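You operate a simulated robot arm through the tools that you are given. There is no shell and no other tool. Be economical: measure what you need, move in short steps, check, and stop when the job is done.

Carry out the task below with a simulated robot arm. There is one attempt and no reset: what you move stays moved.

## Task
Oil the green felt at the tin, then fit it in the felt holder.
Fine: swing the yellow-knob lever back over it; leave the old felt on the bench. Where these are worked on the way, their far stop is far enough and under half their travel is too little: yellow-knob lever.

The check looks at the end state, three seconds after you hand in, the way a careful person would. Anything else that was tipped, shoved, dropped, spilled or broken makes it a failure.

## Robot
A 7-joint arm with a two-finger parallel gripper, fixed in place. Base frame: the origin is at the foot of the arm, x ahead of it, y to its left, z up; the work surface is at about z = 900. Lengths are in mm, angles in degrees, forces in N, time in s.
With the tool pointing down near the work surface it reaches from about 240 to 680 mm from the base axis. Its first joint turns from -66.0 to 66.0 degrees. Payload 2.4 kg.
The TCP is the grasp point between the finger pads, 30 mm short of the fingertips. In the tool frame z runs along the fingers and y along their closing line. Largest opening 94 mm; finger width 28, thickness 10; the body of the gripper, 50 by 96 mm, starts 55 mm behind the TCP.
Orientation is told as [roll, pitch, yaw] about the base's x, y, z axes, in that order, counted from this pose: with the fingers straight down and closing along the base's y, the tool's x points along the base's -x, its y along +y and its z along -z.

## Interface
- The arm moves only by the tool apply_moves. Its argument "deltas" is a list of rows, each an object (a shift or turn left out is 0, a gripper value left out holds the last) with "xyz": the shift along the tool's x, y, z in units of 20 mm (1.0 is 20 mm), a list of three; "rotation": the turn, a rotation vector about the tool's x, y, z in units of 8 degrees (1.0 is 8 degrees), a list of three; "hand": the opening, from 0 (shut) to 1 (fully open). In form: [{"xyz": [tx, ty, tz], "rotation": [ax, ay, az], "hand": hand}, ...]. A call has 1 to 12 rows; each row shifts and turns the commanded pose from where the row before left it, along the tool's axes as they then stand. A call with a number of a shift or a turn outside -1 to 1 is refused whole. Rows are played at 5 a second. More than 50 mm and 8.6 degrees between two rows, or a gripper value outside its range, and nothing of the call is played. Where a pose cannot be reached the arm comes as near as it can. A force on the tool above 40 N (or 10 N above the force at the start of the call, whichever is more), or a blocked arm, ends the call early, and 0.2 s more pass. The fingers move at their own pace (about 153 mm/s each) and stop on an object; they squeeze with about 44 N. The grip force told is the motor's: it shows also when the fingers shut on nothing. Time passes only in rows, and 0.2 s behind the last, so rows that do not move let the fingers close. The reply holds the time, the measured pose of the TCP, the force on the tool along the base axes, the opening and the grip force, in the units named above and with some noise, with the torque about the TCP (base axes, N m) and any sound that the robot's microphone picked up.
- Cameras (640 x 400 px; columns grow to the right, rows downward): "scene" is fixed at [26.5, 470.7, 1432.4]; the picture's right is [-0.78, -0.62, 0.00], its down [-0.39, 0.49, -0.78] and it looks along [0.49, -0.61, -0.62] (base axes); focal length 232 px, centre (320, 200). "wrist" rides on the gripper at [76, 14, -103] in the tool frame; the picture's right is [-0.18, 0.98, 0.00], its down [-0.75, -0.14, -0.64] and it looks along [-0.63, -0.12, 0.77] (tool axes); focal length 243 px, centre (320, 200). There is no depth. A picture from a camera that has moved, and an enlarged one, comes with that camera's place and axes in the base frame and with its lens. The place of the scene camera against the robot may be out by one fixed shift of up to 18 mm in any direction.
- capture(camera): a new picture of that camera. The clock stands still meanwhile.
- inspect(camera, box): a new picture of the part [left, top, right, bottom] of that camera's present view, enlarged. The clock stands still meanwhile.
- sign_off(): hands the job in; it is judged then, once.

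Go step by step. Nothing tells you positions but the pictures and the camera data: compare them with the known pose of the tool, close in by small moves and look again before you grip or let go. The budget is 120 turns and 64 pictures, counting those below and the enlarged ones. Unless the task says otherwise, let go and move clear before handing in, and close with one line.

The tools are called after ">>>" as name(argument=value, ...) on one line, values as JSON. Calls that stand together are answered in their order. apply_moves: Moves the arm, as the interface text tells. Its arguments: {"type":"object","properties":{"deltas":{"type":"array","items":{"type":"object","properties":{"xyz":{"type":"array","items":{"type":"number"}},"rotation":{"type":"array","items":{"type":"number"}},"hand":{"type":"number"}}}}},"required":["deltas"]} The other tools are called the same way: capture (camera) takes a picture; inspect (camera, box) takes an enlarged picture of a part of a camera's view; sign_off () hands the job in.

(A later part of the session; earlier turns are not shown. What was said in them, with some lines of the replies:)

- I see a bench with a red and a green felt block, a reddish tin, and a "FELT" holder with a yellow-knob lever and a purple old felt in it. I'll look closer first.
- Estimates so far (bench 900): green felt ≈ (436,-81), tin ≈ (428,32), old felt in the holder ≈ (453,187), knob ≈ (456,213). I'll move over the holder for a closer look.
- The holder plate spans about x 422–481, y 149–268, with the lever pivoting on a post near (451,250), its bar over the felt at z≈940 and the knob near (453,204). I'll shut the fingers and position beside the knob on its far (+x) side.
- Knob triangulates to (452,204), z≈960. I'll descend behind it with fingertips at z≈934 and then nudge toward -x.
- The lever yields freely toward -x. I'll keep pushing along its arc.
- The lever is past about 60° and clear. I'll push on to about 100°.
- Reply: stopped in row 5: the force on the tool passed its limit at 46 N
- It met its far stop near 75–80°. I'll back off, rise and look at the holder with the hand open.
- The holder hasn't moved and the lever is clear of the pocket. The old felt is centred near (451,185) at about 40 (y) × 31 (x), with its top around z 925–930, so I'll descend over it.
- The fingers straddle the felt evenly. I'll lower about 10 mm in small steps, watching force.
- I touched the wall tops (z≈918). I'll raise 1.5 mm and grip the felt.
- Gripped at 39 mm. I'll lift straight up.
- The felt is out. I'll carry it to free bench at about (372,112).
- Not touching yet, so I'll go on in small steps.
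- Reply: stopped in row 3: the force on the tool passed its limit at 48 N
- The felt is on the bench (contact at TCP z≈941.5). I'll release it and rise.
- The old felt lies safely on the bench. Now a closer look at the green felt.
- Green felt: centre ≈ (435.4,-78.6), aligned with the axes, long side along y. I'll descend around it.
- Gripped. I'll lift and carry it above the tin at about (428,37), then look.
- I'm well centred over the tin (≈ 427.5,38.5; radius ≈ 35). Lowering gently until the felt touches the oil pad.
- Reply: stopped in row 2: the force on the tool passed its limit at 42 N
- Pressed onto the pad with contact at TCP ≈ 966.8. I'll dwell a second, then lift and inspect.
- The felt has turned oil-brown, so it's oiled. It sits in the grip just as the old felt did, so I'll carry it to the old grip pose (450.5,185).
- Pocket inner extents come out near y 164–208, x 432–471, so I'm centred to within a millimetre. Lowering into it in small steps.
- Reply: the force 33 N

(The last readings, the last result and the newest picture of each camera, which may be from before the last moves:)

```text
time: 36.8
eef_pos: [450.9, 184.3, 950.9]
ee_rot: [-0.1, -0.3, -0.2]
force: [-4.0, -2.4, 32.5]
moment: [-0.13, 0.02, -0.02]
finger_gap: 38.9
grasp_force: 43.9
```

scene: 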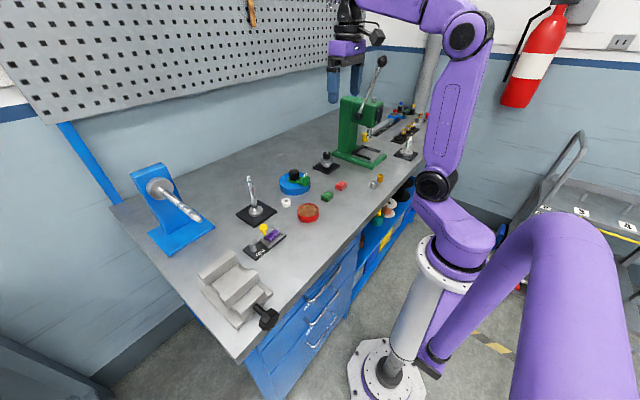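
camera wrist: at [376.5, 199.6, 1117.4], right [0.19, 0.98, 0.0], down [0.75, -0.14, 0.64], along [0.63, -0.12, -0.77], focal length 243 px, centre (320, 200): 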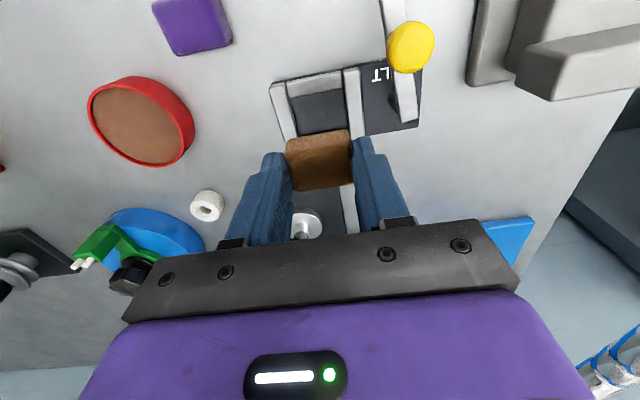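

Seated on the pocket floor (32 N). I'll relieve a touch, open and rise.

>>> apply_moves(deltas=[{"xyz": [0, 0, -0.03]}, {"hand": 0.6}, {"hand": 0.6}, {"xyz": [0, 0, -0.5]}, {"xyz": [0, 0, -1]}, {"xyz": [0, 0, -1]}, {"xyz": [0, 0, -1]}])

>>> inspect(camera="scene", box=[235, 205, 305, 260])

>>> inspect(camera="wrist", box=[230, 20, 470, 170])

```text
time: 38.4
eef_pos: [448.7, 184.3, 1019.1]
ee_rot: [-0.2, -0.1, -0.1]
force: [-0.3, -0.8, -0.7]
moment: [0.01, 0.01, 0.04]
finger_gap: 56.5
grasp_force: 0.0
```

```text
7.27 times, centred on (270, 232) of scene
camera zoom: at [26.5, 470.7, 1432.4], right [-0.78, -0.62, 0.0], down [-0.39, 0.49, -0.78], along [0.49, -0.61, -0.62], focal length 1691 px, centre (684, -36)
```

zoom: 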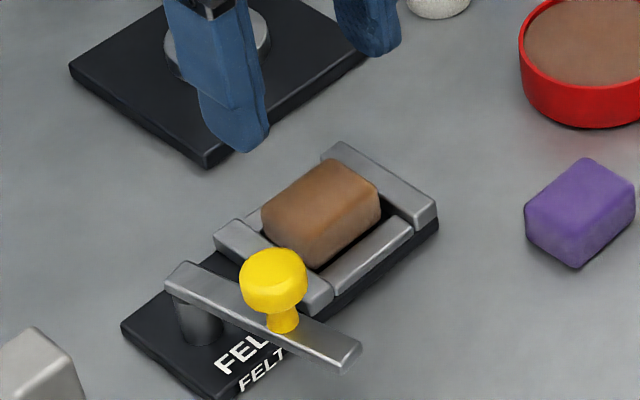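

```text
2.67 times, centred on (350, 95) of wrist
camera zoom: at [372.3, 199.0, 1123.2], right [0.19, 0.98, 0.0], down [0.75, -0.14, 0.64], along [0.63, -0.12, -0.77], focal length 647 px, centre (240, 480)
```

zoom: 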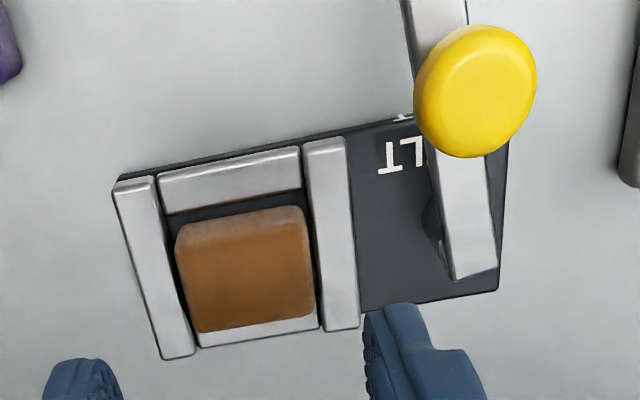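

The new felt is fitted. For the lever return, the knob is near (407,244); I'll shut the fingers and go to its +y side, checking clearance to the vise first.

>>> apply_moves(deltas=[{"xyz": [0.5, 0.95, -0.3], "hand": 0}, {"xyz": [0.5, 0.95, 0]}, {"xyz": [0.5, 0.95, 0]}, {"xyz": [0.5, 0.95, 0]}, {"xyz": [0.4, 0.8, 0]}, {}])

>>> capture(camera="wrist")

>>> inspect(camera="scene", box=[180, 180, 320, 330])

```text
time: 39.8
eef_pos: [402.6, 277.3, 1024.9]
ee_rot: [-0.1, 0.0, -0.1]
force: [0.0, 0.4, 0.4]
moment: [0.01, -0.02, 0.0]
finger_gap: 0.0
grasp_force: 32.5
```

```text
21 pictures are left
camera wrist: at [325.1, 293.2, 1128.1], right [0.19, 0.98, 0.0], down [0.75, -0.14, 0.64], along [0.63, -0.12, -0.77], focal length 243 px, centre (320, 200)
```

wrist: 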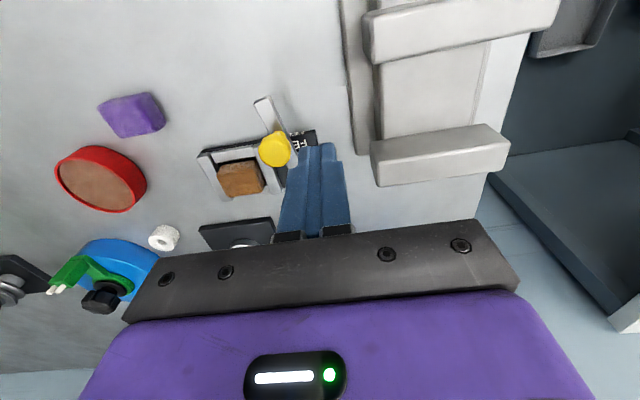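

```text
2.67 times, centred on (250, 255) of scene
camera zoom: at [26.5, 470.7, 1432.4], right [-0.78, -0.62, 0.0], down [-0.39, 0.49, -0.78], along [0.49, -0.61, -0.62], focal length 620 px, centre (507, 53)
```

zoom: 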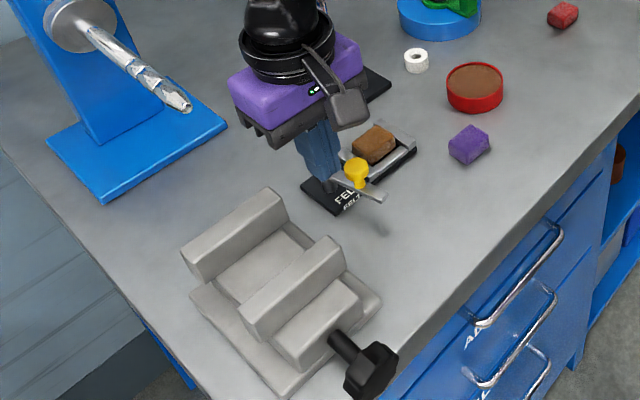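

The vise jaws start at y≈314 and stay below the gripper body, so it's clear. Descending beside the knob, then starting the push back.

>>> apply_moves(deltas=[{"xyz": [0, 0, 1]}, {"xyz": [0, 0, 1]}, {"xyz": [0, 0, 1]}, {"xyz": [0.05, -0.25, 0]}, {"xyz": [0, -0.3, 0]}, {"xyz": [0.1, -0.45, 0]}, {"xyz": [0.1, -0.45, 0]}])

>>> capture(camera="wrist")

```text
time: 41.4
eef_pos: [397.1, 250.2, 965.5]
ee_rot: [-0.3, -0.2, -0.2]
force: [-0.7, 0.6, 0.8]
moment: [-0.03, -0.03, 0.0]
finger_gap: 0.1
grasp_force: 32.6
```

```text
19 pictures are left
camera wrist: at [320.3, 263.9, 1069.0], right [0.19, 0.98, 0.0], down [0.75, -0.14, 0.64], along [0.63, -0.12, -0.77], focal length 243 px, centre (320, 200)
```

wrist: 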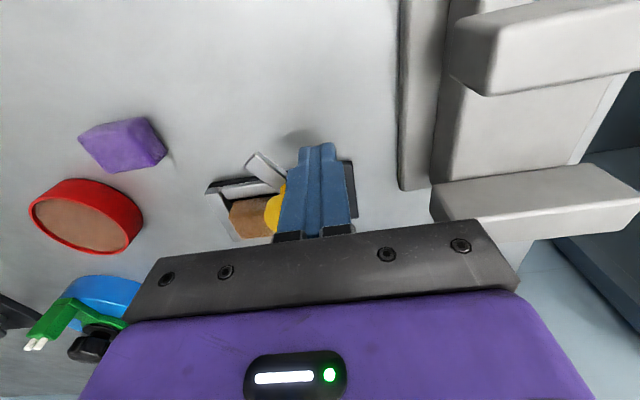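

The lever is following. Continuing around the arc.

>>> apply_moves(deltas=[{"xyz": [-0.09, -0.37, 0]}, {"xyz": [-0.09, -0.38, 0]}, {"xyz": [-0.14, -0.31, 0]}, {"xyz": [-0.14, -0.31, 0]}, {"xyz": [-0.22, -0.26, 0]}, {"xyz": [-0.22, -0.26, 0]}])

>>> capture(camera="wrist")

>>> inspect(camera="scene", box=[235, 205, 305, 260])

```text
time: 42.8
eef_pos: [415.0, 210.4, 965.8]
ee_rot: [-0.2, -0.1, -0.1]
force: [-0.8, -0.2, 0.4]
moment: [0.0, -0.02, 0.0]
finger_gap: 0.0
grasp_force: 33.2
```

```text
18 pictures are left
camera wrist: at [338.1, 224.8, 1068.7], right [0.19, 0.98, 0.0], down [0.75, -0.14, 0.64], along [0.63, -0.12, -0.77], focal length 243 px, centre (320, 200)
```

wrist: 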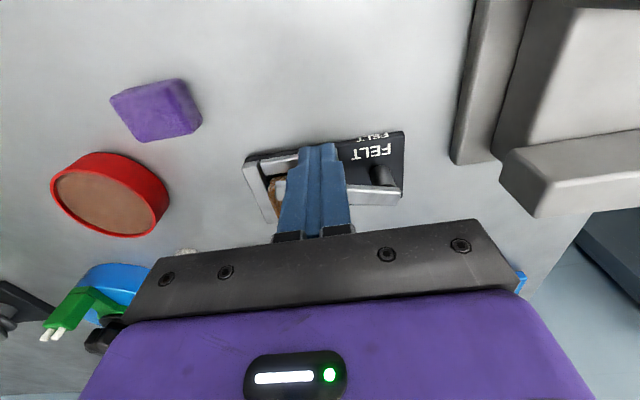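

```text
7.27 times, centred on (270, 232) of scene
camera zoom: at [26.5, 470.7, 1432.4], right [-0.78, -0.62, 0.0], down [-0.39, 0.49, -0.78], along [0.49, -0.61, -0.62], focal length 1691 px, centre (684, -36)
```

zoom: 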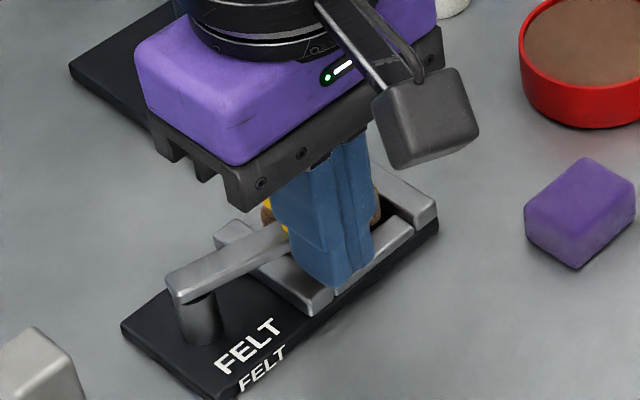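

Nearly home. I'll finish with small +x pushes.

>>> apply_moves(deltas=[{"xyz": [-0.2, -0.15, 0]}, {"xyz": [-0.2, -0.1, 0]}, {"xyz": [-0.15, 0, 0]}])

>>> inspect(camera="scene", box=[235, 205, 305, 260])

```text
time: 43.6
eef_pos: [424.7, 204.4, 966.4]
ee_rot: [-0.2, -0.1, -0.3]
force: [0.0, 0.3, -0.4]
moment: [-0.02, 0.02, 0.0]
finger_gap: 0.1
grasp_force: 32.8
```

```text
7.27 times, centred on (270, 232) of scene
camera zoom: at [26.5, 470.7, 1432.4], right [-0.78, -0.62, 0.0], down [-0.39, 0.49, -0.78], along [0.49, -0.61, -0.62], focal length 1691 px, centre (684, -36)
```

zoom: 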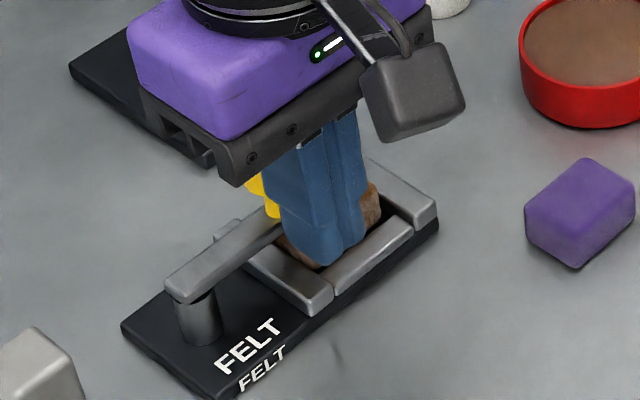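

>>> apply_moves(deltas=[{"xyz": [-0.12, 0, 0]}, {"xyz": [-0.1, 0, 0]}, {}])

>>> inspect(camera="scene", box=[235, 205, 305, 260])

```text
time: 44.4
eef_pos: [427.4, 206.3, 965.9]
ee_rot: [-0.3, 0.3, -0.1]
force: [-22.4, -0.6, 2.9]
moment: [-0.15, 0.04, -0.03]
finger_gap: 0.0
grasp_force: 33.1
```

```text
7.27 times, centred on (270, 232) of scene
camera zoom: at [25.8, 470.6, 1432.4], right [-0.78, -0.62, 0.0], down [-0.39, 0.49, -0.78], along [0.49, -0.61, -0.62], focal length 1691 px, centre (684, -36)
```

zoom: 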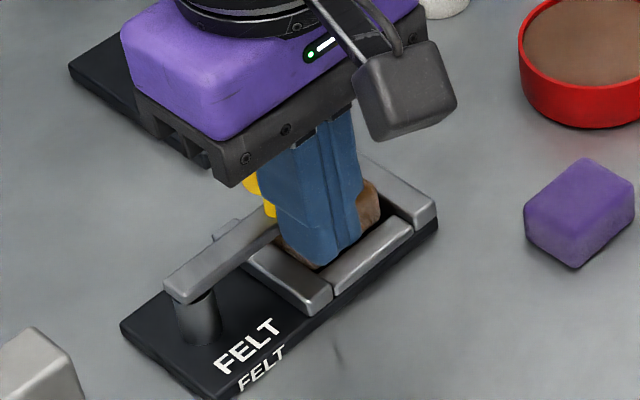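

The lever is against its closed stop (22 N). I'll back off, rise clear and check.

>>> apply_moves(deltas=[{"xyz": [0.3, 0, 0]}, {"xyz": [0.4, 0, 0]}, {"xyz": [0, 0, -1]}, {"xyz": [0, 0, -1]}, {"xyz": [0, 0, -1]}, {"xyz": [0, 0, -1]}, {"xyz": [0, -1, -1]}, {"xyz": [0, -1, -1]}, {"xyz": [0, -1, -1]}, {"xyz": [0, -1, 0]}])

>>> inspect(camera="scene", box=[235, 205, 305, 260])

>>> capture(camera="wrist")

>>> capture(camera="scene")

```text
time: 46.6
eef_pos: [415.3, 127.5, 1105.7]
ee_rot: [-0.2, 0.0, -0.1]
force: [0.4, -0.4, -0.3]
moment: [0.04, 0.01, 0.03]
finger_gap: 0.0
grasp_force: 33.1
```

```text
7.27 times, centred on (270, 232) of scene
camera zoom: at [26.5, 470.7, 1432.4], right [-0.78, -0.62, 0.0], down [-0.39, 0.49, -0.78], along [0.49, -0.61, -0.62], focal length 1691 px, centre (684, -36)
```

zoom: 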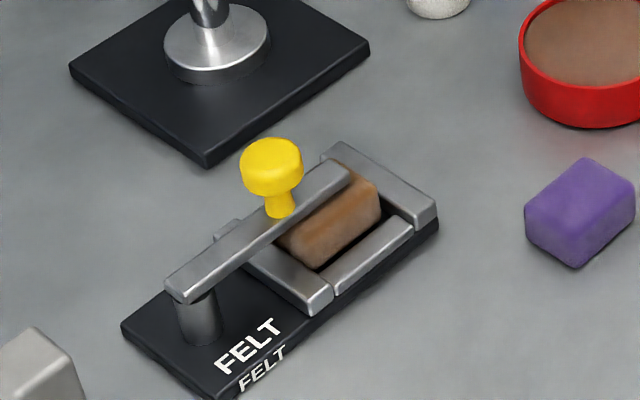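

```text
13 pictures are left
camera wrist: at [339.1, 141.2, 1209.8], right [0.19, 0.98, 0.0], down [0.75, -0.14, 0.64], along [0.63, -0.12, -0.77], focal length 243 px, centre (320, 200)
```

wrist: 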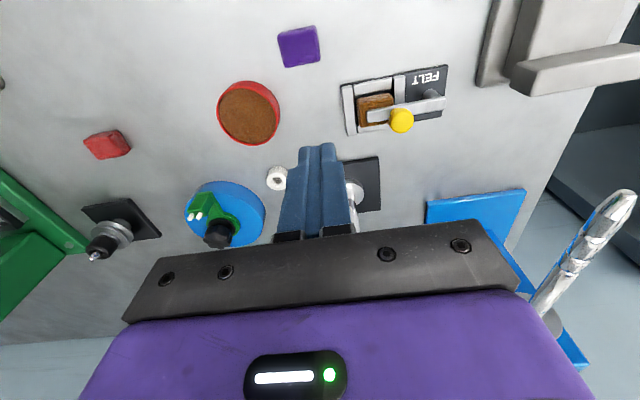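

```text
12 pictures are left
```

scene: 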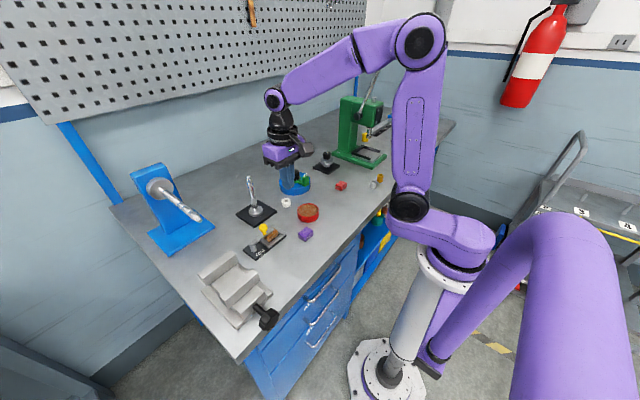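

The oiled felt is seated in the holder, the lever is back over it where it began, the old felt is on the bench and nothing else looks disturbed. Handing in.

>>> sign_off()

```text
The job is handed in.
```

The green felt is oiled and seated in the felt holder, the yellow-knob lever is swung back over it to its closed stop, and the old felt is on the bench.
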